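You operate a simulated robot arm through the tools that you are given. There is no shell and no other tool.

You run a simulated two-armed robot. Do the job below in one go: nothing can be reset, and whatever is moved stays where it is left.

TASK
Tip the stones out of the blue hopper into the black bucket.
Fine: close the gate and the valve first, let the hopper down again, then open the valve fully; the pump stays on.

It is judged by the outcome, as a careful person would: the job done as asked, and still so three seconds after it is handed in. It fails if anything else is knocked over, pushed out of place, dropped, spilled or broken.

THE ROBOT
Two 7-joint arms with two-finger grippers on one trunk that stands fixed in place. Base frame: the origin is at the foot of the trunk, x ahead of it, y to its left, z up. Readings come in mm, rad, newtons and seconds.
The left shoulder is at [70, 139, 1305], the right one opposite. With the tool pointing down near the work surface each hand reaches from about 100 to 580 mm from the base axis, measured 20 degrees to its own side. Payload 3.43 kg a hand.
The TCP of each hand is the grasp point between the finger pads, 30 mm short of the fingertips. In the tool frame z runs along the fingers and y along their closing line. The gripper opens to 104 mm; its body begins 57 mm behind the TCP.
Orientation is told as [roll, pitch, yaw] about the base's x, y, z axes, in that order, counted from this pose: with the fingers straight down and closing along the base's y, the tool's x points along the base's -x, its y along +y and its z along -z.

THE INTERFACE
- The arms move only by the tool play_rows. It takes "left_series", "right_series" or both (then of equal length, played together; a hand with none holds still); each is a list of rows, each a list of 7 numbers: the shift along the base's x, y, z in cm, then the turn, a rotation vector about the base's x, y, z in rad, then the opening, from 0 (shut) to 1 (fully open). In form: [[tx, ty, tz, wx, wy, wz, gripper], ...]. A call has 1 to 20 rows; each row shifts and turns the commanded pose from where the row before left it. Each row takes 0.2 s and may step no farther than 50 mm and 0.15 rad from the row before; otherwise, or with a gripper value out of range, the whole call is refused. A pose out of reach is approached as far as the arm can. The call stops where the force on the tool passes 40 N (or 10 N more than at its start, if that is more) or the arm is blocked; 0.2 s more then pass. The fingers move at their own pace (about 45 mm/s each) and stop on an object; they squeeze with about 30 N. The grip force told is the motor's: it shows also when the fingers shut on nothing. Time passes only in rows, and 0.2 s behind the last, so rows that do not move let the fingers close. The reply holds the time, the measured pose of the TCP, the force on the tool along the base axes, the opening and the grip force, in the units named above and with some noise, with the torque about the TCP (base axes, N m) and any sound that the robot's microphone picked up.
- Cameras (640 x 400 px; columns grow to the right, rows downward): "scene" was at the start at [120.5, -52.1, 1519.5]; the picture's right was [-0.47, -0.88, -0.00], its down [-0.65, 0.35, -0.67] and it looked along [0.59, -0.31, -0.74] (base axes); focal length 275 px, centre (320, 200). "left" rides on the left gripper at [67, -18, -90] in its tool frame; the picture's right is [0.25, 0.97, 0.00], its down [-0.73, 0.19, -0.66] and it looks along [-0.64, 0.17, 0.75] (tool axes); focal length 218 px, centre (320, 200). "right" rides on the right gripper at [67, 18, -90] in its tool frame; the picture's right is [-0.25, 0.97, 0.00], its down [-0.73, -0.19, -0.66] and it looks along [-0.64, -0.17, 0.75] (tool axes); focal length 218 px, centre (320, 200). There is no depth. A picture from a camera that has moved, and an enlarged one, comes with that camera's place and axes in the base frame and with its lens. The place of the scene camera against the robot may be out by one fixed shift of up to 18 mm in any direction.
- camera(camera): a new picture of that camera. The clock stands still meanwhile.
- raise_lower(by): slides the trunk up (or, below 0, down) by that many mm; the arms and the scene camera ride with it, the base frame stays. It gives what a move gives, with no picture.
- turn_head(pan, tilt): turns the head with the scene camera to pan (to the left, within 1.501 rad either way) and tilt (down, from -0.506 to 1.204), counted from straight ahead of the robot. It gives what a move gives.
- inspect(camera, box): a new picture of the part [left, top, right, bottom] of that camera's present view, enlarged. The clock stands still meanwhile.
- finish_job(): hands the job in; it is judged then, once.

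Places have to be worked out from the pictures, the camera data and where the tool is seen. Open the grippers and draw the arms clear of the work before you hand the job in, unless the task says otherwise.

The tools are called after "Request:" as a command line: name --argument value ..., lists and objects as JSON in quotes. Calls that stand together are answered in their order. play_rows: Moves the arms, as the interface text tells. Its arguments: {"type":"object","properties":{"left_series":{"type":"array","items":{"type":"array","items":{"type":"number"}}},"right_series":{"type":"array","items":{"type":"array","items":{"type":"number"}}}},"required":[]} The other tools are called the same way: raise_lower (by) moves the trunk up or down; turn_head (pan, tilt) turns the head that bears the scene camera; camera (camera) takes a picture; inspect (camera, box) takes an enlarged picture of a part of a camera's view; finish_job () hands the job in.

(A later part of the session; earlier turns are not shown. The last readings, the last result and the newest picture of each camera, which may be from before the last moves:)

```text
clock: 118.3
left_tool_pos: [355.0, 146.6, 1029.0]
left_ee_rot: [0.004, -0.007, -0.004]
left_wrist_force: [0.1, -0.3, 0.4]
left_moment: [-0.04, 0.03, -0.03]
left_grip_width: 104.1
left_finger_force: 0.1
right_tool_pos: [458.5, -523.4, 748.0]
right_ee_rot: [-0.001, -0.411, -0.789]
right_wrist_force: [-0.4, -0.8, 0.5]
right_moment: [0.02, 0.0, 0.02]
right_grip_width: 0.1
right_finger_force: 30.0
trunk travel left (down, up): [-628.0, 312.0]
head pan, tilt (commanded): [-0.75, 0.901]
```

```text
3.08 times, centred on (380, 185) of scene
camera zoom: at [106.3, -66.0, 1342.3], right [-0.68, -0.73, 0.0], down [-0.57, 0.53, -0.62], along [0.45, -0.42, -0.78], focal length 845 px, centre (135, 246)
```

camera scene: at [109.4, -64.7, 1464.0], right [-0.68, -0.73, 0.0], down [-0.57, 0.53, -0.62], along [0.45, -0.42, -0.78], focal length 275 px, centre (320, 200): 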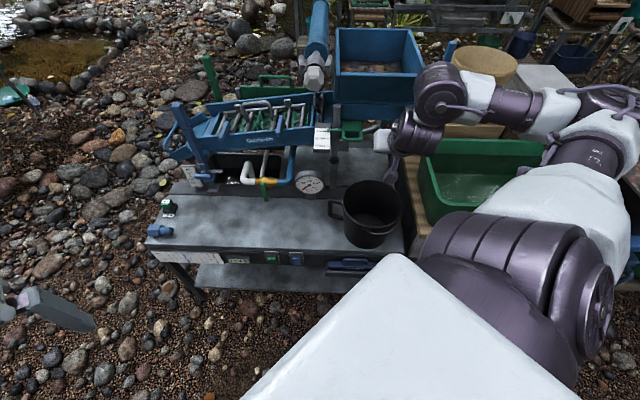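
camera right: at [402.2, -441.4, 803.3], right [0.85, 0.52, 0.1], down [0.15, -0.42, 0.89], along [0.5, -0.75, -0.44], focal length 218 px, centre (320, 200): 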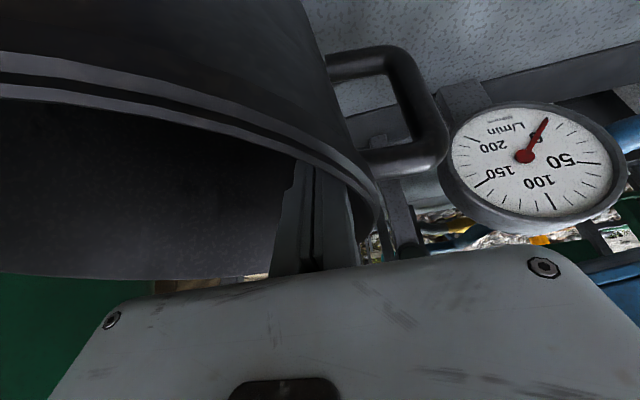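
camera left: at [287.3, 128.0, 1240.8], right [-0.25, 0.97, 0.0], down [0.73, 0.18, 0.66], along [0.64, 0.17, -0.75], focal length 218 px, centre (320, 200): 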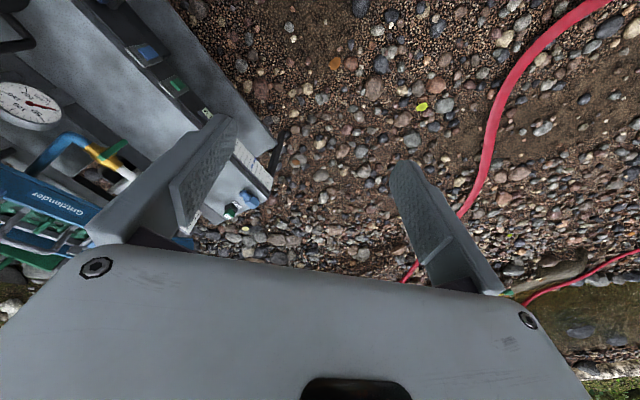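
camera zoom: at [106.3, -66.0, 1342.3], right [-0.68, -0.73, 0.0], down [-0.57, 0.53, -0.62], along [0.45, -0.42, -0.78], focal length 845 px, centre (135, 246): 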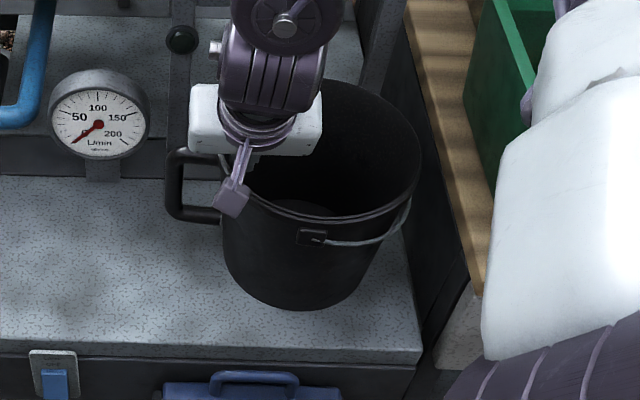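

Contact is made. The handle will stay clear of gauge and leg, so I push on 28 mm in 7-mm steps.

Request:
play_rows --right_series '[[0.5, 0.5, 0, 0, 0, 0, 0], [0.5, 0.5, 0, 0, 0, 0, 0], [0.5, 0.5, 0, 0, 0, 0, 0], [0.5, 0.5, 0, 0, 0, 0, 0]]'

Request:
inspect --camera "scene" --box '[310, 120, 450, 250]'

Request:
camera --camera "right"

```text
clock: 119.3
left_tool_pos: [353.8, 146.4, 1029.9]
left_ee_rot: [0.006, -0.006, -0.003]
left_wrist_force: [0.4, 0.4, 0.7]
left_moment: [-0.01, -0.02, -0.01]
left_grip_width: 104.2
left_finger_force: 0.0
right_tool_pos: [471.4, -510.4, 758.4]
right_ee_rot: [0.001, -0.409, -0.786]
right_wrist_force: [0.0, 0.0, 0.4]
right_moment: [-0.03, -0.02, -0.01]
right_grip_width: 0.0
right_finger_force: 29.8
right hand out of reach, approached as far as the arm can: row 2, 3, 4
trunk travel left (down, up): [-628.0, 312.0]
head pan, tilt (commanded): [-0.75, 0.901]
```

```text
3.08 times, centred on (380, 185) of scene
camera zoom: at [106.1, -66.3, 1342.3], right [-0.68, -0.73, 0.0], down [-0.57, 0.53, -0.62], along [0.45, -0.42, -0.78], focal length 845 px, centre (135, 246)
```

zoom: 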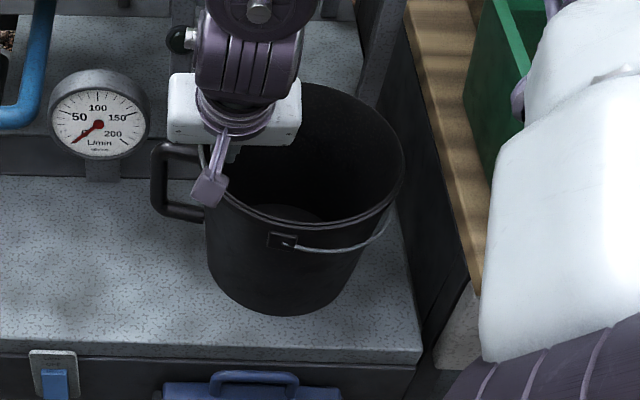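

```text
taken
camera right: at [415.7, -428.5, 814.6], right [0.85, 0.52, 0.1], down [0.15, -0.42, 0.89], along [0.51, -0.74, -0.44], focal length 218 px, centre (320, 200)
```

right: 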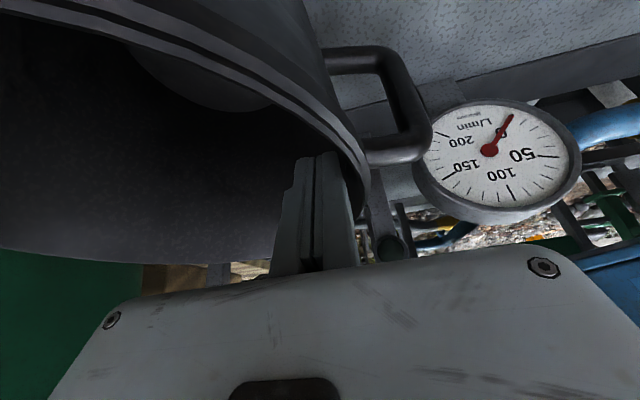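

Bucket centre is now at l≈−100. A last ~10 mm.

Request:
play_rows --right_series '[[0.5, 0.5, -0.3, 0, 0, 0, 0], [0.4, 0.4, -0.3, 0, 0, 0, 0]]'

Request:
play_rows --right_series '[[-0.6, -0.6, 0, 0, 0, 0, 0], [-1.5, -1.5, 0, 0, 0, 0, 0], [-1.5, -1.5, 0, 0, 0, 0, 0], [-1.2, -1.2, 0, 0, 0, 0, 0]]'

Request:
inspect --camera "scene" --box '[310, 120, 450, 250]'

Request:
camera --camera "right"

```text
clock: 119.9
left_tool_pos: [355.0, 146.3, 1027.9]
left_ee_rot: [0.006, -0.008, -0.004]
left_wrist_force: [0.3, -0.6, 0.0]
left_moment: [0.01, 0.0, -0.01]
left_grip_width: 104.2
left_finger_force: 0.1
right_tool_pos: [475.6, -509.5, 761.5]
right_ee_rot: [0.0, -0.41, -0.787]
right_wrist_force: [-0.2, 0.0, 0.1]
right_moment: [-0.04, 0.02, 0.03]
right_grip_width: 0.3
right_finger_force: 30.1
right hand out of reach, approached as far as the arm can: row 1, 2
trunk travel left (down, up): [-628.0, 312.0]
head pan, tilt (commanded): [-0.75, 0.901]
```

```text
clock: 120.9
left_tool_pos: [354.3, 147.2, 1029.4]
left_ee_rot: [0.007, -0.006, -0.004]
left_wrist_force: [0.5, 0.0, -0.4]
left_moment: [0.02, 0.03, 0.0]
left_grip_width: 103.9
left_finger_force: 0.0
right_tool_pos: [427.0, -557.5, 762.6]
right_ee_rot: [-0.002, -0.413, -0.788]
right_wrist_force: [-0.1, 0.8, 0.3]
right_moment: [-0.01, 0.0, 0.02]
right_grip_width: 0.0
right_finger_force: 30.1
trunk travel left (down, up): [-628.0, 312.0]
head pan, tilt (commanded): [-0.75, 0.901]
```

```text
3.08 times, centred on (380, 185) of scene
camera zoom: at [105.2, -67.0, 1342.4], right [-0.68, -0.73, 0.0], down [-0.57, 0.53, -0.62], along [0.45, -0.42, -0.78], focal length 845 px, centre (135, 246)
```

zoom: 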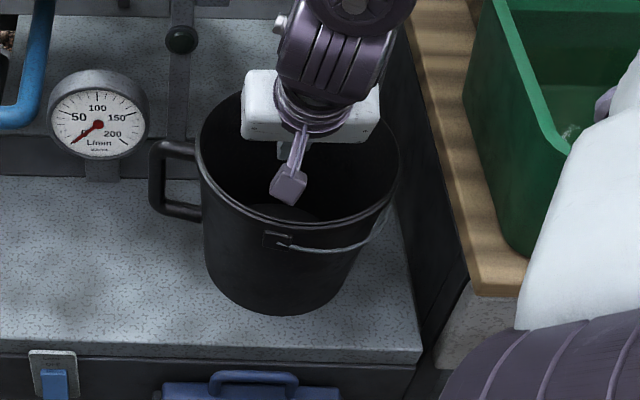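

```text
taken
camera right: at [371.3, -475.8, 818.2], right [0.85, 0.52, 0.1], down [0.15, -0.42, 0.89], along [0.5, -0.74, -0.44], focal length 218 px, centre (320, 200)
```

right: 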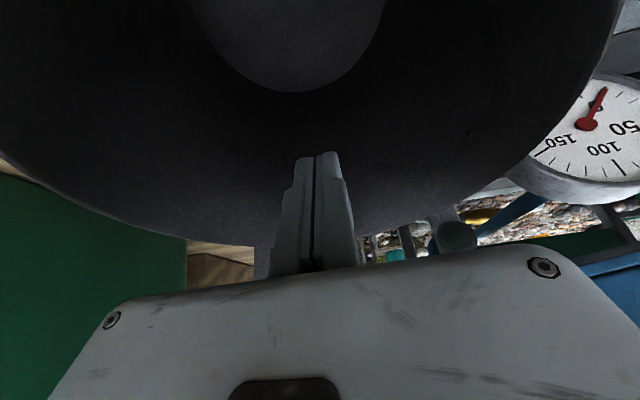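

Sideways it's right now (centre l≈−96), but it crept forward ~12 mm, so I push the rear wall back once more.

Request:
raise_lower --by -20

Request:
play_rows --right_series '[[1.2, -1.2, 0, 0, 0, 0, 0], [1.2, -1.2, -0.2, 0, 0, 0, 0], [1.2, -1.2, -0.2, 0, 0, 0, 0], [0.7, -0.7, -0.2, 0, 0, 0, 0]]'

Request:
inspect --camera "scene" --box '[310, 120, 450, 250]'

```text
clock: 121.5
left_tool_pos: [353.9, 146.2, 1009.3]
left_ee_rot: [0.006, -0.006, -0.005]
left_wrist_force: [0.0, -0.3, -0.1]
left_moment: [-0.01, 0.02, -0.02]
left_grip_width: 103.9
left_finger_force: 0.0
right_tool_pos: [426.6, -556.9, 743.2]
right_ee_rot: [-0.002, -0.412, -0.788]
right_wrist_force: [0.4, 0.3, 0.3]
right_moment: [-0.01, 0.0, 0.02]
right_grip_width: 0.0
right_finger_force: 29.8
trunk travel left (down, up): [-608.0, 332.0]
head pan, tilt (commanded): [-0.75, 0.901]
```

```text
clock: 122.5
left_tool_pos: [354.5, 147.4, 1008.8]
left_ee_rot: [0.005, -0.004, -0.001]
left_wrist_force: [0.9, -0.5, 0.5]
left_moment: [0.03, 0.0, 0.01]
left_grip_width: 104.1
left_finger_force: 0.1
right_tool_pos: [471.9, -599.7, 737.0]
right_ee_rot: [-0.002, -0.411, -0.789]
right_wrist_force: [1.2, 0.7, -0.7]
right_moment: [0.0, 0.03, -0.01]
right_grip_width: 0.1
right_finger_force: 29.5
trunk travel left (down, up): [-608.0, 332.0]
head pan, tilt (commanded): [-0.75, 0.901]
```

```text
3.08 times, centred on (380, 185) of scene
camera zoom: at [106.4, -66.0, 1322.3], right [-0.68, -0.73, 0.0], down [-0.57, 0.53, -0.62], along [0.45, -0.42, -0.78], focal length 845 px, centre (135, 246)
```

zoom: 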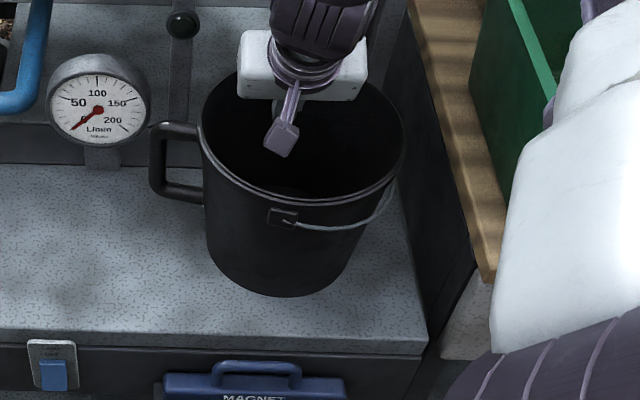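

Nearly there; 8 mm more and I retract to the middle.

Request:
play_rows --right_series '[[0.4, -0.4, 0, 0, 0, 0, 0], [0.3, -0.3, 0, 0, 0, 0, 0], [-1.0, 1.0, 0, 0, 0, 0, 0], [-2.0, 2.0, 0, 0, 0, 0, 0], [-1.5, 1.5, 0, 0, 0, 0, 0]]'

Request:
inspect --camera "scene" --box '[310, 120, 450, 250]'

Request:
camera --camera "right"

```text
clock: 123.8
left_tool_pos: [353.6, 148.4, 1008.8]
left_ee_rot: [0.005, -0.007, -0.004]
left_wrist_force: [-0.2, -0.9, -0.3]
left_moment: [0.02, 0.04, 0.0]
left_grip_width: 104.3
left_finger_force: 0.0
right_tool_pos: [431.9, -561.0, 736.4]
right_ee_rot: [-0.003, -0.412, -0.789]
right_wrist_force: [1.1, 0.1, -0.6]
right_moment: [0.0, 0.03, -0.01]
right_grip_width: 0.0
right_finger_force: 29.7
trunk travel left (down, up): [-608.0, 332.0]
head pan, tilt (commanded): [-0.75, 0.901]
```

```text
3.08 times, centred on (380, 185) of scene
camera zoom: at [105.7, -66.4, 1322.4], right [-0.68, -0.73, 0.0], down [-0.57, 0.53, -0.62], along [0.45, -0.42, -0.78], focal length 845 px, centre (135, 246)
```

zoom: 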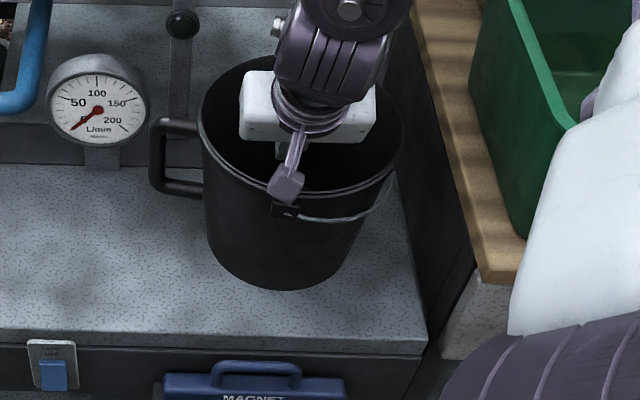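

```text
taken
camera right: at [376.5, -479.5, 791.8], right [0.85, 0.52, 0.1], down [0.15, -0.42, 0.89], along [0.5, -0.75, -0.44], focal length 218 px, centre (320, 200)
```

right: 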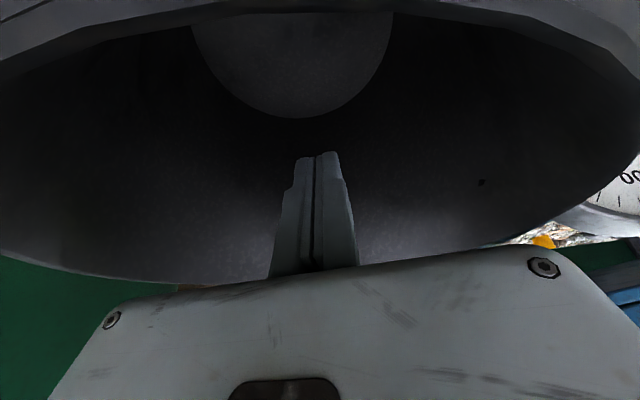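

The bucket is where I want it (centre about s≈703, l≈−95). I lift the hand straight out by raising the trunk 142 mm.

Request:
raise_lower --by 142

Request:
camera --camera "scene"

Request:
camera --camera "right"

```text
clock: 125.4
left_tool_pos: [354.9, 147.9, 1150.5]
left_ee_rot: [0.004, -0.008, -0.003]
left_wrist_force: [-1.4, 0.0, 0.9]
left_moment: [-0.06, -0.01, 0.03]
left_grip_width: 104.1
left_finger_force: 0.0
right_tool_pos: [431.9, -561.3, 877.9]
right_ee_rot: [-0.002, -0.411, -0.788]
right_wrist_force: [-0.7, -1.1, -0.1]
right_moment: [0.02, -0.01, 0.02]
right_grip_width: 0.0
right_finger_force: 29.9
trunk travel left (down, up): [-750.0, 190.0]
head pan, tilt (commanded): [-0.75, 0.901]
```

```text
taken
camera scene: at [106.0, -66.6, 1464.3], right [-0.68, -0.73, 0.0], down [-0.57, 0.53, -0.62], along [0.45, -0.42, -0.78], focal length 275 px, centre (320, 200)
```

scene: 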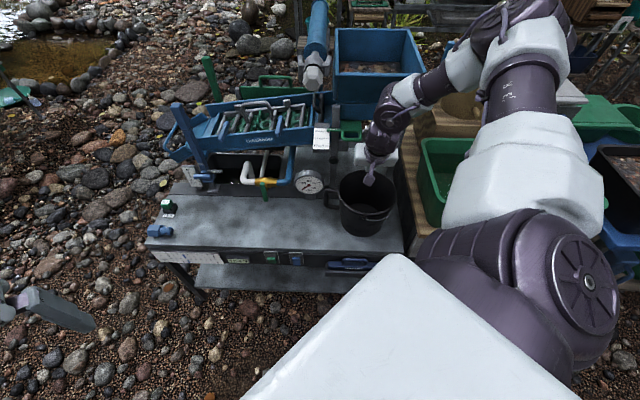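

```text
taken
camera right: at [376.5, -479.7, 933.4], right [0.85, 0.52, 0.1], down [0.15, -0.42, 0.89], along [0.5, -0.75, -0.44], focal length 218 px, centre (320, 200)
```

right: 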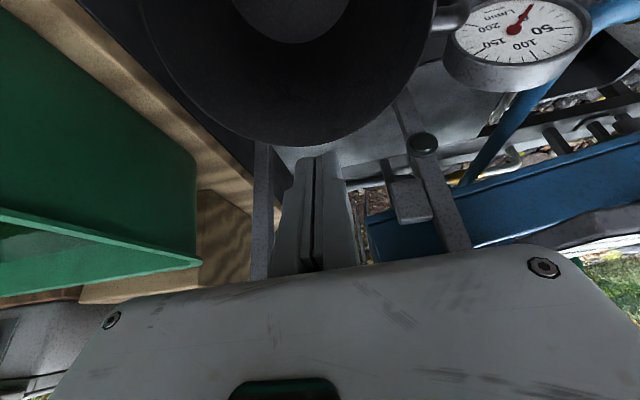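

Now back to the hopper lever by the reverse of the path I came, raising and levelling the hand.

Request:
play_rows --right_series '[[-1.4, 0.43, 3.15, 0, 0, 0, 0], [-1.4, 0.43, 3.15, -0.08, -0.08, 0, 0], [-1.4, 0.43, 3.15, -0.08, -0.08, 0, 0], [-1.4, 0.43, 3.15, -0.08, -0.08, 0, 0]]'

Request:
play_rows --right_series '[[-0.5, -3.7, 2.8, -0.099, -0.099, 0, 0], [-0.5, -3.7, 2.8, -0.099, -0.099, 0, 0.2], [-0.5, -3.7, 2.8, -0.099, -0.099, 0, 0.48], [-0.5, -3.7, 2.8, -0.099, -0.099, 0, 0.48], [-0.5, -3.7, 2.5, -0.09, -0.09, 0, 0.48]]'

Request:
camera --camera "right"

Request:
camera --camera "scene"

```text
clock: 126.4
left_tool_pos: [354.6, 148.3, 1150.5]
left_ee_rot: [0.002, -0.008, -0.001]
left_wrist_force: [-0.6, 0.4, 0.1]
left_moment: [-0.04, 0.0, 0.0]
left_grip_width: 104.0
left_finger_force: 0.0
right_tool_pos: [376.9, -540.9, 1005.4]
right_ee_rot: [-0.004, -0.752, -0.787]
right_wrist_force: [0.0, 0.0, -0.3]
right_moment: [-0.02, -0.02, -0.03]
right_grip_width: 0.2
right_finger_force: 29.9
trunk travel left (down, up): [-750.0, 190.0]
head pan, tilt (commanded): [-0.75, 0.901]
```

```text
clock: 127.6
left_tool_pos: [352.4, 146.6, 1151.2]
left_ee_rot: [0.008, -0.007, -0.004]
left_wrist_force: [0.4, 0.3, 0.8]
left_moment: [-0.03, -0.01, 0.03]
left_grip_width: 103.9
left_finger_force: 0.1
right_tool_pos: [351.4, -729.0, 1143.2]
right_ee_rot: [0.011, -1.441, -0.799]
right_wrist_force: [-0.2, 0.2, 0.0]
right_moment: [-0.01, -0.02, 0.0]
right_grip_width: 50.3
right_finger_force: 0.0
trunk travel left (down, up): [-750.0, 190.0]
head pan, tilt (commanded): [-0.75, 0.901]
```

```text
taken
camera right: at [294.6, -647.9, 1088.5], right [0.71, 0.66, 0.25], down [-0.53, 0.26, 0.81], along [0.47, -0.71, 0.53], focal length 218 px, centre (320, 200)
```

right: 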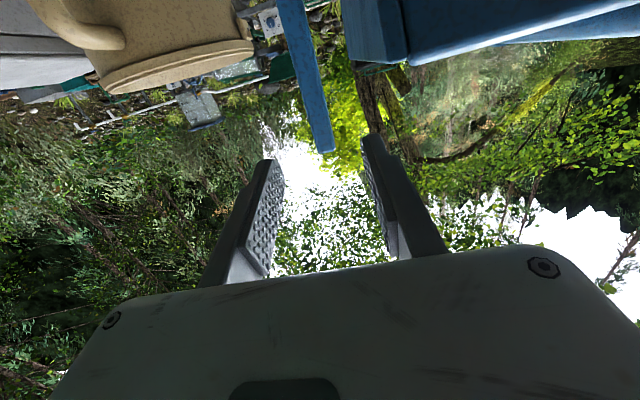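

```text
taken
camera scene: at [105.2, -67.2, 1464.4], right [-0.68, -0.73, 0.0], down [-0.57, 0.53, -0.62], along [0.45, -0.42, -0.78], focal length 275 px, centre (320, 200)
```

scene: 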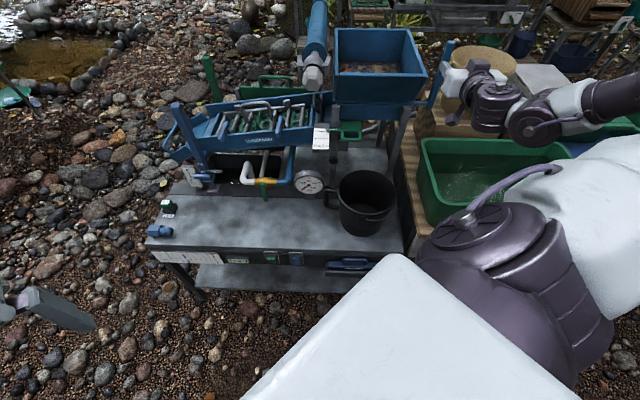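

The bucket now sits under the lip's path. I advance to the lever again, a few mm deeper than before, and grip.

Request:
play_rows --right_series '[[1.3, -1.8, 0, 0, 0, 0, 0.48], [1.55, -1.55, 0, 0, 0, 0, 0.48], [1.55, -1.55, 0, 0, 0, 0, 0.48], [1.55, -1.55, 0, 0, 0, 0, 0.48]]'

Request:
camera --camera "right"

```text
clock: 128.6
left_tool_pos: [355.1, 146.7, 1151.0]
left_ee_rot: [0.007, -0.004, -0.005]
left_wrist_force: [0.8, 0.5, -1.1]
left_moment: [0.01, -0.01, 0.04]
left_grip_width: 104.0
left_finger_force: 0.1
right_tool_pos: [413.5, -793.5, 1143.2]
right_ee_rot: [0.022, -1.436, -0.812]
right_wrist_force: [-0.2, -0.3, 0.5]
right_moment: [-0.03, -0.03, -0.02]
right_grip_width: 49.8
right_finger_force: 0.1
trunk travel left (down, up): [-750.0, 190.0]
head pan, tilt (commanded): [-0.75, 0.901]
```

```text
taken
camera right: at [356.6, -712.4, 1087.6], right [0.71, 0.66, 0.25], down [-0.53, 0.26, 0.81], along [0.47, -0.71, 0.53], focal length 218 px, centre (320, 200)
```

right: 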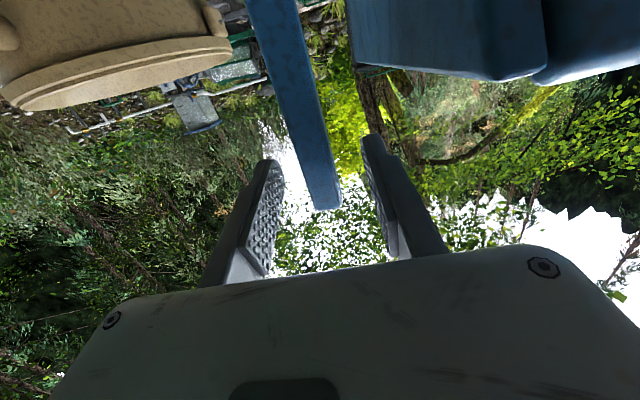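

Centered. I go 24 mm further in and close the grip.

Request:
play_rows --right_series '[[0.85, -0.85, -0.1, 0, 0, 0, 0.48], [0.8, -0.85, -0.1, 0, 0, 0, 0.48], [0, 0, 0, 0, 0, 0, 0.1], [0, 0, 0, 0, 0, 0, 0], [0, 0, 0, 0, 0, 0, 0]]'

Request:
camera --camera "right"

```text
clock: 129.8
left_tool_pos: [355.2, 147.7, 1150.7]
left_ee_rot: [0.005, -0.008, -0.003]
left_wrist_force: [-0.7, 0.5, 0.3]
left_moment: [0.02, 0.0, 0.0]
left_grip_width: 104.0
left_finger_force: 0.0
right_tool_pos: [428.9, -810.0, 1141.7]
right_ee_rot: [0.012, -1.438, -0.8]
right_wrist_force: [1.5, 1.0, 0.0]
right_moment: [-0.49, 0.36, 0.58]
right_grip_width: 17.3
right_finger_force: 33.5
trunk travel left (down, up): [-750.0, 190.0]
head pan, tilt (commanded): [-0.75, 0.901]
```

```text
taken
camera right: at [371.4, -727.9, 1085.9], right [0.71, 0.66, 0.25], down [-0.53, 0.26, 0.81], along [0.47, -0.71, 0.53], focal length 218 px, centre (320, 200)
```

right: 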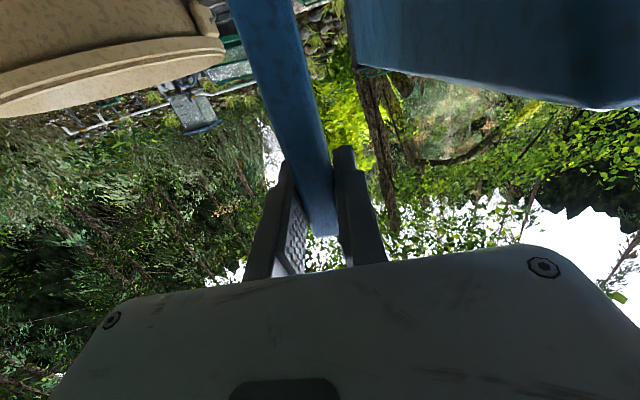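

Firm grip. I now tip along the arc about the rod, first to 40°.

Request:
play_rows --right_series '[[-0.933, 0.933, 0.09, 0, 0, 0, 0], [-0.933, 0.933, -0.04, 0, 0, 0, 0], [-0.933, 0.933, -0.14, 0, 0, 0, 0], [-0.912, 0.912, -0.26, 0, 0, 0, 0], [-0.898, 0.898, -0.38, 0, 0, 0, 0], [-0.87, 0.87, -0.48, 0, 0, 0, 0], [-0.841, 0.841, -0.59, 0, 0, 0, 0], [-0.799, 0.799, -0.69, 0, 0, 0, 0]]'

Request:
camera --camera "scene"

Request:
camera --camera "right"

```text
clock: 131.6
left_tool_pos: [356.0, 147.7, 1151.1]
left_ee_rot: [0.005, -0.004, -0.005]
left_wrist_force: [0.8, 0.0, 0.0]
left_moment: [0.0, 0.02, 0.0]
left_grip_width: 104.0
left_finger_force: 0.0
right_tool_pos: [358.2, -738.7, 1113.0]
right_ee_rot: [0.02, -1.438, -0.809]
right_wrist_force: [13.7, -7.2, 8.3]
right_moment: [-1.16, -0.61, 0.29]
right_grip_width: 17.9
right_finger_force: 45.4
trunk travel left (down, up): [-750.0, 190.0]
head pan, tilt (commanded): [-0.75, 0.901]
```

```text
taken
camera scene: at [107.8, -66.7, 1464.2], right [-0.68, -0.73, 0.0], down [-0.57, 0.53, -0.62], along [0.45, -0.42, -0.78], focal length 275 px, centre (320, 200)
```

scene: 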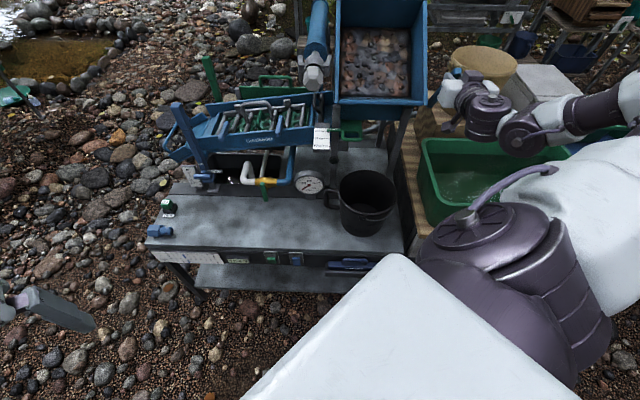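

```text
taken
camera right: at [301.5, -657.5, 1058.7], right [0.71, 0.66, 0.25], down [-0.53, 0.26, 0.81], along [0.47, -0.71, 0.53], focal length 218 px, centre (320, 200)
```

right: 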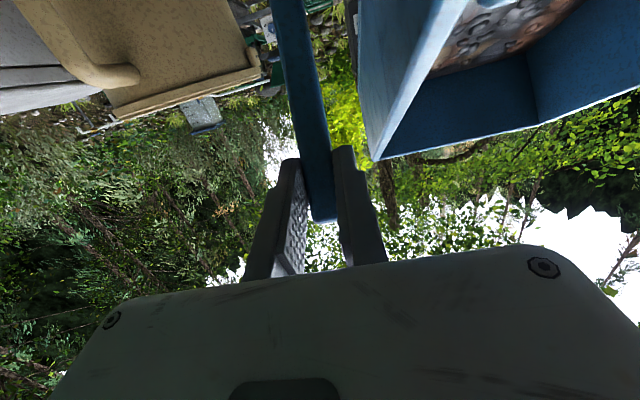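

Smooth so far at 40°. I continue to 60° and check again.

Request:
play_rows --right_series '[[-0.75, 0.75, -0.78, 0, 0, 0, 0], [-0.7, 0.7, -0.88, 0, 0, 0, 0], [-0.643, 0.643, -0.95, 0, 0, 0, 0], [-0.587, 0.587, -1.04, 0, 0, 0, 0]]'

Request:
camera --camera "scene"

Request:
inspect --camera "scene" --box '[310, 60, 450, 250]'

```text
clock: 132.6
left_tool_pos: [353.9, 147.3, 1149.8]
left_ee_rot: [0.006, -0.005, -0.003]
left_wrist_force: [0.7, -0.1, 0.3]
left_moment: [-0.02, 0.01, -0.03]
left_grip_width: 104.3
left_finger_force: 0.0
right_tool_pos: [330.5, -711.6, 1078.6]
right_ee_rot: [0.02, -1.437, -0.81]
right_wrist_force: [9.8, -1.7, 12.1]
right_moment: [-1.01, -0.92, 0.15]
right_grip_width: 18.0
right_finger_force: 45.2
trunk travel left (down, up): [-750.0, 190.0]
head pan, tilt (commanded): [-0.75, 0.901]
```

```text
taken
camera scene: at [107.0, -64.7, 1464.4], right [-0.68, -0.73, 0.0], down [-0.57, 0.53, -0.62], along [0.45, -0.42, -0.78], focal length 275 px, centre (320, 200)
```

scene: 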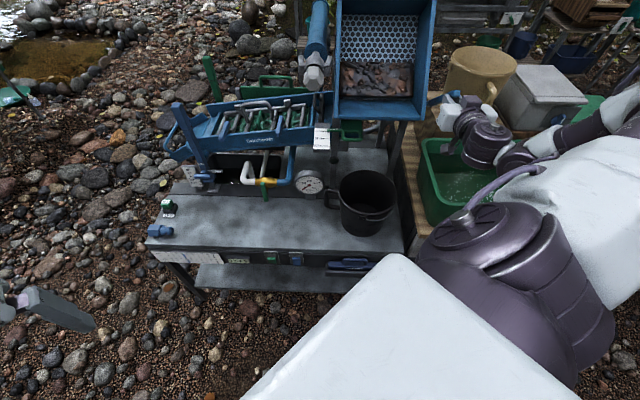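

```text
2.11 times, centred on (380, 155) of scene
camera zoom: at [107.0, -64.7, 1464.4], right [-0.68, -0.73, 0.0], down [-0.57, 0.53, -0.62], along [0.45, -0.42, -0.78], focal length 578 px, centre (194, 295)
```

zoom: 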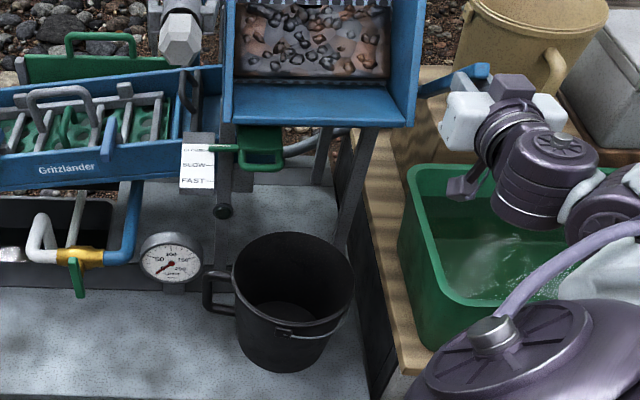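

At 60° the stones have slid onto the front wall but not over the lip. The lip's line is above the bucket's opening. I continue the pour steadily through 60→90°.

Request:
play_rows --right_series '[[-0.516, 0.516, -1.1, 0, 0, 0, 0], [-0.445, 0.445, -1.16, 0, 0, 0, 0], [-0.375, 0.375, -1.21, 0, 0, 0, 0]]'

Request:
inspect --camera "scene" --box '[310, 60, 450, 250]'

```text
clock: 133.4
left_tool_pos: [355.1, 150.0, 1150.1]
left_ee_rot: [0.002, -0.008, -0.003]
left_wrist_force: [-0.2, 0.2, 0.5]
left_moment: [-0.02, -0.01, -0.03]
left_grip_width: 104.1
left_finger_force: 0.1
right_tool_pos: [316.2, -696.8, 1044.5]
right_ee_rot: [0.011, -1.439, -0.798]
right_wrist_force: [5.6, 3.7, 11.0]
right_moment: [-0.74, -1.16, 0.82]
right_grip_width: 17.3
right_finger_force: 45.4
trunk travel left (down, up): [-750.0, 190.0]
head pan, tilt (commanded): [-0.75, 0.901]
```

```text
2.11 times, centred on (380, 155) of scene
camera zoom: at [106.1, -63.1, 1464.5], right [-0.68, -0.73, 0.0], down [-0.57, 0.53, -0.62], along [0.45, -0.43, -0.78], focal length 578 px, centre (194, 295)
```

zoom: 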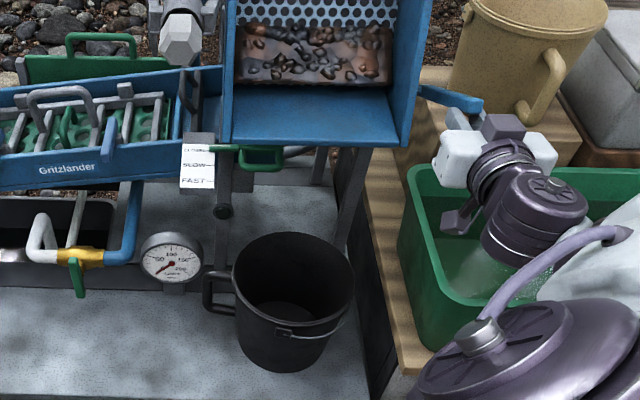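

At 75° the heap rests at the foot of the front wall, still inside. I continue to 90°.

Request:
play_rows --right_series '[[-0.304, 0.304, -1.26, 0, 0, 0, 0], [-0.219, 0.219, -1.28, 0, 0, 0, 0], [-0.134, 0.134, -1.31, 0, 0, 0, 0]]'

Request:
inspect --camera "scene" --box '[310, 60, 450, 250]'

```text
clock: 134.2
left_tool_pos: [353.5, 151.4, 1150.6]
left_ee_rot: [0.0, -0.007, -0.004]
left_wrist_force: [-0.7, -0.5, 0.1]
left_moment: [0.01, -0.01, 0.0]
left_grip_width: 104.2
left_finger_force: 0.1
right_tool_pos: [307.4, -690.6, 1006.7]
right_ee_rot: [0.003, -1.439, -0.791]
right_wrist_force: [-1.2, 9.5, 9.6]
right_moment: [-0.86, -0.98, 0.37]
right_grip_width: 17.8
right_finger_force: 45.1
trunk travel left (down, up): [-750.0, 190.0]
head pan, tilt (commanded): [-0.75, 0.901]
```

```text
2.11 times, centred on (380, 155) of scene
camera zoom: at [104.2, -62.1, 1464.6], right [-0.68, -0.73, 0.0], down [-0.57, 0.53, -0.62], along [0.45, -0.43, -0.78], focal length 578 px, centre (194, 295)
```

zoom: 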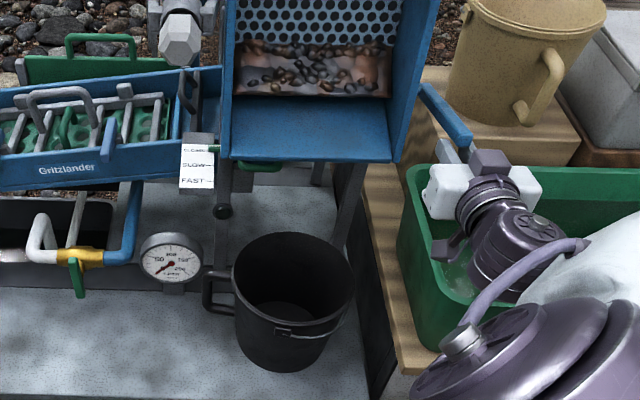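

At 90° the wall slopes down but the heap still clings. I go on in small steps.

Request:
play_rows --right_series '[[-0.09, 0.09, -1.32, 0, 0, 0, 0], [0.0, 0.0, -1.32, 0, 0, 0, 0]]'

Request:
inspect --camera "scene" --box '[310, 60, 450, 250]'

```text
clock: 134.8
left_tool_pos: [353.8, 146.2, 1152.3]
left_ee_rot: [0.005, -0.008, -0.003]
left_wrist_force: [0.1, 0.4, 0.1]
left_moment: [0.0, 0.01, -0.01]
left_grip_width: 103.9
left_finger_force: 0.0
right_tool_pos: [307.0, -691.9, 984.5]
right_ee_rot: [0.017, -1.434, -0.811]
right_wrist_force: [0.0, 0.0, 0.6]
right_moment: [-0.02, 0.0, -0.02]
right_grip_width: 0.1
right_finger_force: 34.6
right hand out of reach, approached as far as the arm can: row 2
trunk travel left (down, up): [-750.0, 190.0]
head pan, tilt (commanded): [-0.75, 0.901]
```

```text
2.11 times, centred on (380, 155) of scene
camera zoom: at [105.6, -66.4, 1464.3], right [-0.68, -0.73, 0.0], down [-0.57, 0.53, -0.62], along [0.45, -0.42, -0.78], focal length 578 px, centre (194, 295)
```

zoom: 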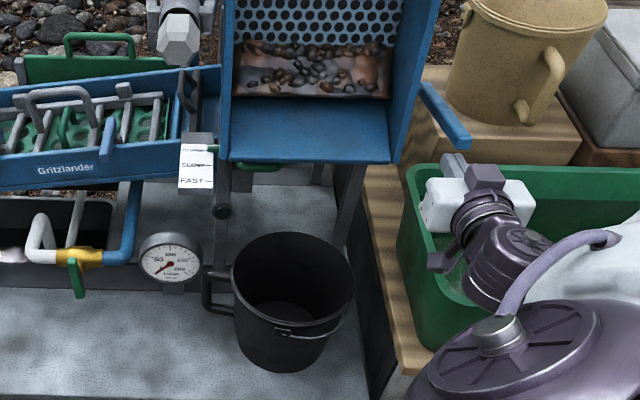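

The lever slipped out of the fingers, and the hopper stays by itself at about 84°, with the stones still inside. I will press the lever further down from above with shut fingers. First I back out, rise, and look.

Request:
play_rows --right_series '[[-2.2, 2.2, 0, 0, 0, 0, 0], [-2.2, 2.2, 0, 0, 0, 0, 0], [0, 0, 3, 0, 0, 0, 0], [0, 0, 3, 0, 0, 0, 0], [0, 0, 2.5, 0, 0, 0, 0]]'

Request:
camera --camera "right"

Request:
inspect --camera "scene" --box '[340, 50, 480, 170]'

```text
clock: 136.0
left_tool_pos: [353.6, 148.4, 1151.4]
left_ee_rot: [0.006, -0.008, -0.004]
left_wrist_force: [0.6, 0.1, -0.4]
left_moment: [-0.01, 0.02, -0.01]
left_grip_width: 104.2
left_finger_force: 0.1
right_tool_pos: [276.1, -677.9, 1097.9]
right_ee_rot: [0.012, -1.437, -0.801]
right_wrist_force: [0.8, 0.3, 0.4]
right_moment: [0.01, -0.03, -0.02]
right_grip_width: 0.1
right_finger_force: 35.0
right hand out of reach, approached as far as the arm can: row 1, 2
trunk travel left (down, up): [-750.0, 190.0]
head pan, tilt (commanded): [-0.75, 0.901]
```

```text
taken
camera right: at [220.1, -595.2, 1043.6], right [0.71, 0.66, 0.25], down [-0.53, 0.26, 0.81], along [0.47, -0.71, 0.53], focal length 218 px, centre (320, 200)
```

right: 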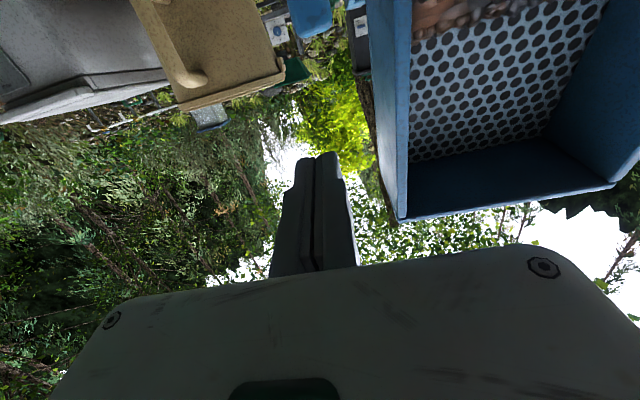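

```text
3.33 times, centred on (410, 110) of scene
camera zoom: at [105.5, -65.5, 1464.4], right [-0.68, -0.73, 0.0], down [-0.57, 0.53, -0.62], along [0.45, -0.42, -0.78], focal length 916 px, centre (20, 500)
```

zoom: 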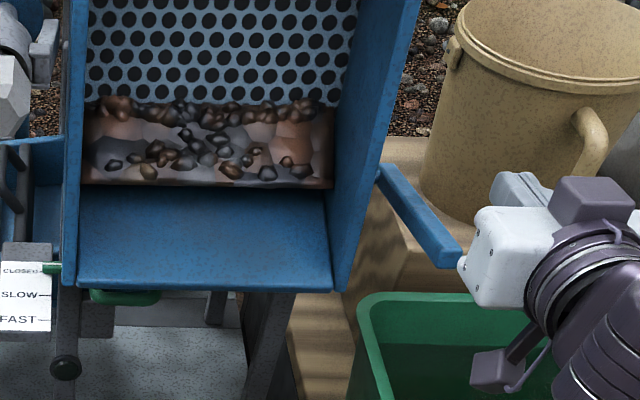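

The lever points toward me, about 13° above horizontal (tip near s≈690, z≈1030). I lower the trunk a little for reach (keeping the hand above the lever), then set shut fingers on top of it.

Request:
play_rows --right_series '[[0.5, 0.5, 2, 0, 0, 0, 0], [0.5, 0.5, 2, 0, 0, 0, 0]]'

Request:
raise_lower --by -60

Request:
play_rows --right_series '[[1.0, -1.0, 0, 0, 0, 0, 0], [1.0, -1.0, 0, 0, 0, 0, 0]]'

Request:
inspect --camera "scene" --box '[340, 50, 480, 170]'

Request:
camera --camera "right"

```text
clock: 136.6
left_tool_pos: [354.2, 148.6, 1150.5]
left_ee_rot: [0.006, -0.008, -0.004]
left_wrist_force: [0.0, -0.3, -0.5]
left_moment: [-0.03, -0.03, 0.0]
left_grip_width: 103.9
left_finger_force: 0.0
right_tool_pos: [286.7, -665.8, 1137.6]
right_ee_rot: [0.015, -1.439, -0.803]
right_wrist_force: [-0.2, 0.1, 0.4]
right_moment: [0.01, -0.02, 0.0]
right_grip_width: 0.1
right_finger_force: 34.5
trunk travel left (down, up): [-750.0, 190.0]
head pan, tilt (commanded): [-0.75, 0.901]
```

```text
clock: 137.6
left_tool_pos: [354.8, 146.6, 1089.9]
left_ee_rot: [0.006, -0.007, -0.003]
left_wrist_force: [0.6, 0.4, 0.3]
left_moment: [-0.03, 0.0, 0.03]
left_grip_width: 104.0
left_finger_force: 0.0
right_tool_pos: [285.8, -668.2, 1077.3]
right_ee_rot: [0.019, -1.438, -0.808]
right_wrist_force: [0.1, 0.0, 0.2]
right_moment: [-0.01, 0.02, 0.05]
right_grip_width: 0.1
right_finger_force: 34.5
trunk travel left (down, up): [-690.0, 250.0]
head pan, tilt (commanded): [-0.75, 0.901]
```

```text
clock: 138.2
left_tool_pos: [354.6, 146.2, 1090.6]
left_ee_rot: [0.003, -0.008, -0.004]
left_wrist_force: [-0.5, -0.3, 0.0]
left_moment: [-0.01, 0.0, -0.01]
left_grip_width: 104.1
left_finger_force: 0.0
right_tool_pos: [307.4, -687.6, 1076.6]
right_ee_rot: [0.016, -1.44, -0.806]
right_wrist_force: [0.0, -0.7, -0.1]
right_moment: [0.03, 0.04, 0.01]
right_grip_width: 0.1
right_finger_force: 34.4
trunk travel left (down, up): [-690.0, 250.0]
head pan, tilt (commanded): [-0.75, 0.901]
```

```text
3.33 times, centred on (410, 110) of scene
camera zoom: at [106.2, -66.8, 1404.3], right [-0.68, -0.73, 0.0], down [-0.57, 0.53, -0.62], along [0.45, -0.42, -0.78], focal length 916 px, centre (20, 500)
```

zoom: 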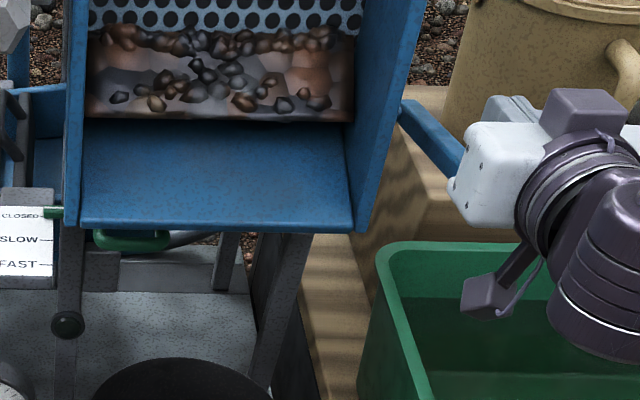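

```text
taken
camera right: at [250.0, -605.8, 1022.5], right [0.71, 0.66, 0.25], down [-0.53, 0.26, 0.81], along [0.47, -0.71, 0.53], focal length 218 px, centre (320, 200)
```

right: 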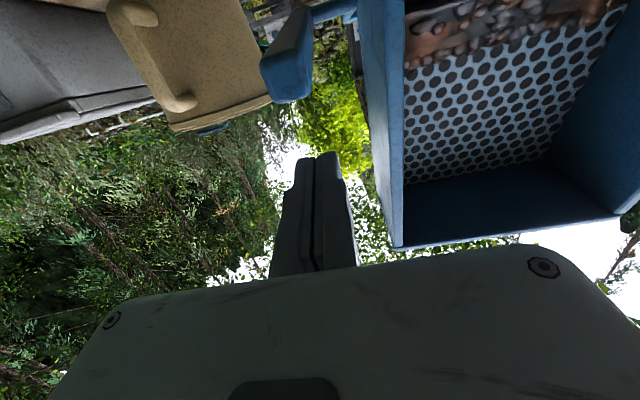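

Fingers are straight above the lever, laterally aligned. I press down slowly.

Request:
play_rows --right_series '[[0, 0, -1.5, 0, 0, 0, 0], [0, 0, -1.5, 0, 0, 0, 0], [0, 0, -1.0, 0, 0, 0, 0], [0, 0, -1.0, 0, 0, 0, 0]]'

Request:
inspect --camera "scene" --box '[340, 50, 480, 170]'

```text
clock: 139.2
left_tool_pos: [354.8, 146.2, 1089.7]
left_ee_rot: [0.007, -0.004, -0.003]
left_wrist_force: [0.6, -0.2, 0.7]
left_moment: [0.01, 0.04, 0.01]
left_grip_width: 104.1
left_finger_force: 0.0
right_tool_pos: [306.8, -688.1, 1025.8]
right_ee_rot: [0.016, -1.437, -0.803]
right_wrist_force: [-0.1, -0.2, 0.5]
right_moment: [0.01, 0.01, 0.02]
right_grip_width: 0.0
right_finger_force: 35.0
trunk travel left (down, up): [-690.0, 250.0]
head pan, tilt (commanded): [-0.75, 0.901]
```

```text
3.33 times, centred on (410, 110) of scene
camera zoom: at [106.4, -67.3, 1404.2], right [-0.68, -0.73, 0.0], down [-0.57, 0.53, -0.62], along [0.45, -0.42, -0.78], focal length 916 px, centre (20, 500)
```

zoom: 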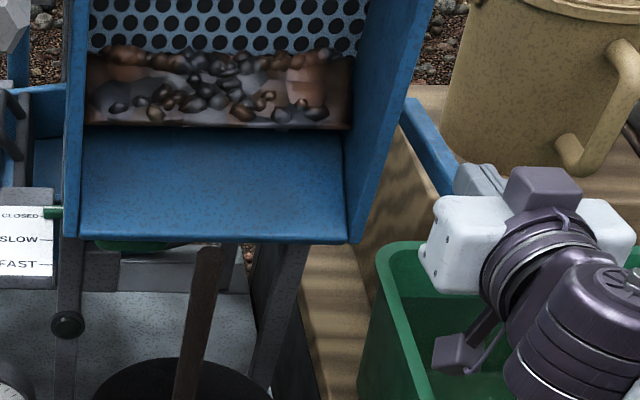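

Stones have started to pour: a narrow stream falls from the lip into the bucket. I hold this angle for a second and watch.

Request:
play_rows --right_series '[[0, 0, 0, 0, 0, 0, 0], [0, 0, 0, 0, 0, 0, 0]]'

Request:
camera --camera "scene"

Request:
inspect --camera "scene" --box '[300, 70, 460, 240]'

```text
clock: 139.8
left_tool_pos: [354.0, 146.5, 1092.2]
left_ee_rot: [0.005, -0.007, -0.002]
left_wrist_force: [-0.8, -0.6, -0.3]
left_moment: [0.01, 0.0, -0.01]
left_grip_width: 104.0
left_finger_force: 0.1
right_tool_pos: [306.8, -686.4, 1027.0]
right_ee_rot: [0.02, -1.436, -0.808]
right_wrist_force: [0.0, 1.7, 0.2]
right_moment: [0.02, -0.01, 0.0]
right_grip_width: 0.0
right_finger_force: 35.0
trunk travel left (down, up): [-690.0, 250.0]
head pan, tilt (commanded): [-0.75, 0.901]
```

```text
taken
camera scene: at [106.0, -66.8, 1404.3], right [-0.68, -0.73, 0.0], down [-0.57, 0.53, -0.62], along [0.45, -0.42, -0.78], focal length 275 px, centre (320, 200)
```

scene: 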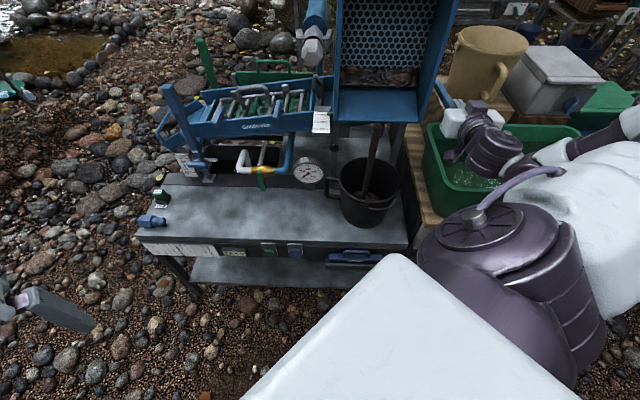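

```text
2.35 times, centred on (380, 155) of scene
camera zoom: at [106.0, -66.8, 1404.3], right [-0.68, -0.73, 0.0], down [-0.57, 0.53, -0.62], along [0.45, -0.42, -0.78], focal length 646 px, centre (179, 306)
```

zoom: 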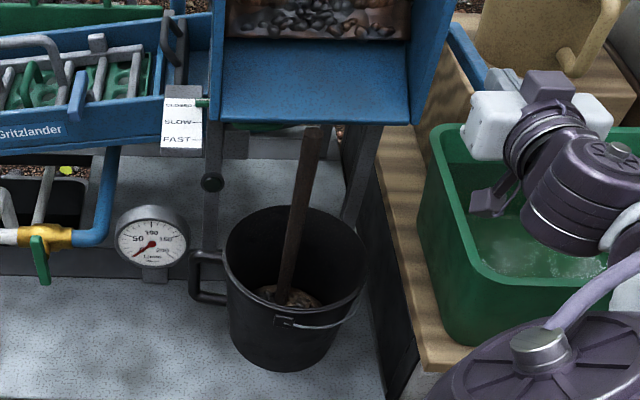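

The stream lands well inside the bucket. I keep waiting while it empties.

Request:
play_rows --right_series '[[0, 0, 0, 0, 0, 0, 0], [0, 0, 0, 0, 0, 0, 0], [0, 0, 0, 0, 0, 0, 0], [0, 0, 0, 0, 0, 0, 0], [0, 0, 0, 0, 0, 0, 0]]'

Request:
inspect --camera "scene" --box '[300, 40, 460, 240]'

```text
clock: 141.0
left_tool_pos: [355.1, 146.6, 1091.0]
left_ee_rot: [0.005, -0.008, -0.004]
left_wrist_force: [0.1, 0.1, 0.3]
left_moment: [-0.02, -0.01, 0.04]
left_grip_width: 103.8
left_finger_force: 0.1
right_tool_pos: [306.9, -687.0, 1026.5]
right_ee_rot: [0.019, -1.44, -0.808]
right_wrist_force: [0.1, 0.7, -0.5]
right_moment: [-0.02, -0.03, 0.0]
right_grip_width: 0.0
right_finger_force: 34.8
trunk travel left (down, up): [-690.0, 250.0]
head pan, tilt (commanded): [-0.75, 0.901]
```

```text
2.00 times, centred on (380, 140) of scene
camera zoom: at [105.8, -66.5, 1404.3], right [-0.68, -0.73, 0.0], down [-0.57, 0.53, -0.62], along [0.45, -0.42, -0.78], focal length 549 px, centre (200, 320)
```

zoom: 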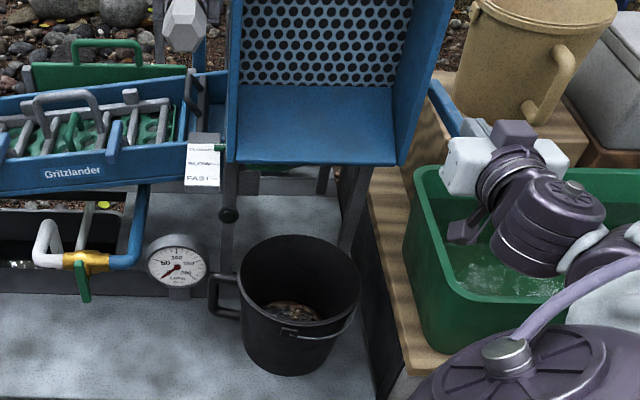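

The hopper is empty and the stream has stopped. I check hopper, bucket and bench closely.

Request:
inspect --camera "scene" --box '[330, 30, 440, 110]'

Request:
inspect --camera "scene" --box '[320, 130, 420, 235]'

Request:
camera --camera "right"

```text
5.00 times, centred on (385, 70) of scene
camera zoom: at [105.8, -66.5, 1404.3], right [-0.68, -0.73, 0.0], down [-0.57, 0.53, -0.62], along [0.45, -0.42, -0.78], focal length 1373 px, centre (-5, 850)
```

zoom: 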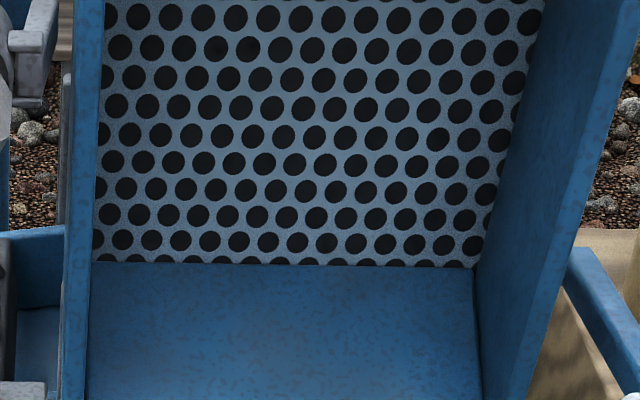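

```text
3.81 times, centred on (370, 182) of scene
camera zoom: at [105.8, -66.5, 1404.3], right [-0.68, -0.73, 0.0], down [-0.57, 0.53, -0.62], along [0.45, -0.42, -0.78], focal length 1046 px, centre (130, 267)
```

zoom: 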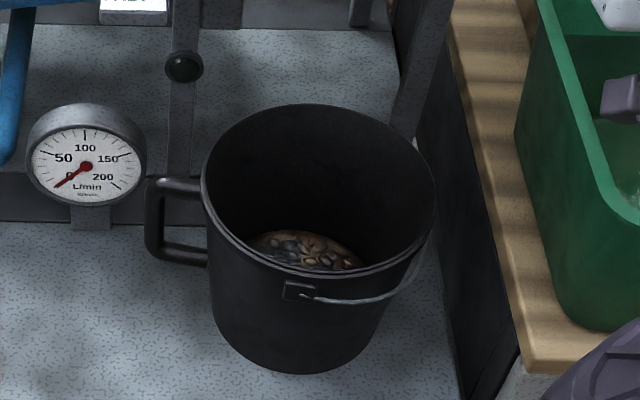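

```text
taken
camera right: at [250.7, -605.3, 972.2], right [0.71, 0.66, 0.25], down [-0.53, 0.26, 0.81], along [0.47, -0.71, 0.53], focal length 218 px, centre (320, 200)
```

right: 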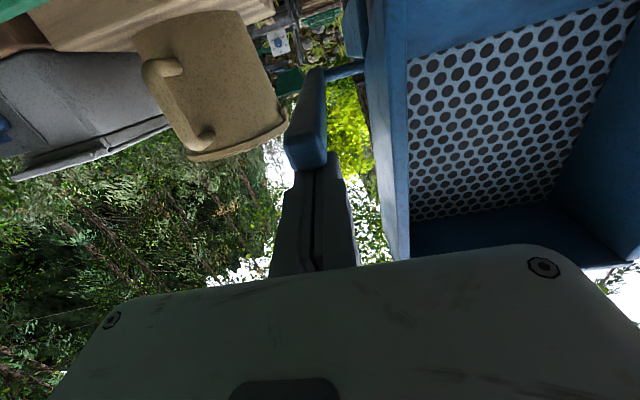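

All stones are in the bucket; hopper empty, bench clean. Since the hopper stays where it is put (friction), I will bring it back by pushing the lever up from below, then pinch it for the last part. First I back off in front of the lever's tip and go down below it.

Request:
play_rows --right_series '[[0, 0, 0.8, 0, 0, 0, 0], [-2.0, 2.0, 0, 0, 0, 0, 0], [-2.0, 2.0, 0, 0, 0, 0, 0]]'

Request:
camera --camera "right"

```text
clock: 141.8
left_tool_pos: [355.3, 147.6, 1091.2]
left_ee_rot: [0.006, -0.009, -0.002]
left_wrist_force: [0.4, 0.4, 0.0]
left_moment: [-0.05, 0.0, 0.03]
left_grip_width: 103.7
left_finger_force: 0.0
right_tool_pos: [264.6, -648.7, 1035.6]
right_ee_rot: [0.024, -1.439, -0.813]
right_wrist_force: [-0.7, -0.8, -0.7]
right_moment: [-0.01, 0.0, -0.01]
right_grip_width: 0.3
right_finger_force: 34.7
trunk travel left (down, up): [-690.0, 250.0]
head pan, tilt (commanded): [-0.75, 0.901]
```

```text
taken
camera right: at [208.1, -565.7, 980.7], right [0.71, 0.66, 0.25], down [-0.53, 0.26, 0.81], along [0.47, -0.71, 0.53], focal length 218 px, centre (320, 200)
```

right: 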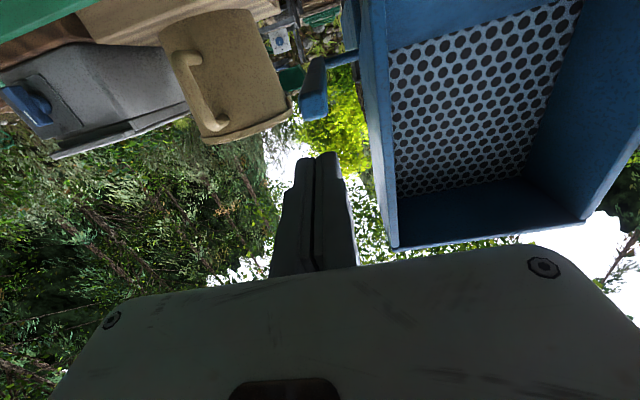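

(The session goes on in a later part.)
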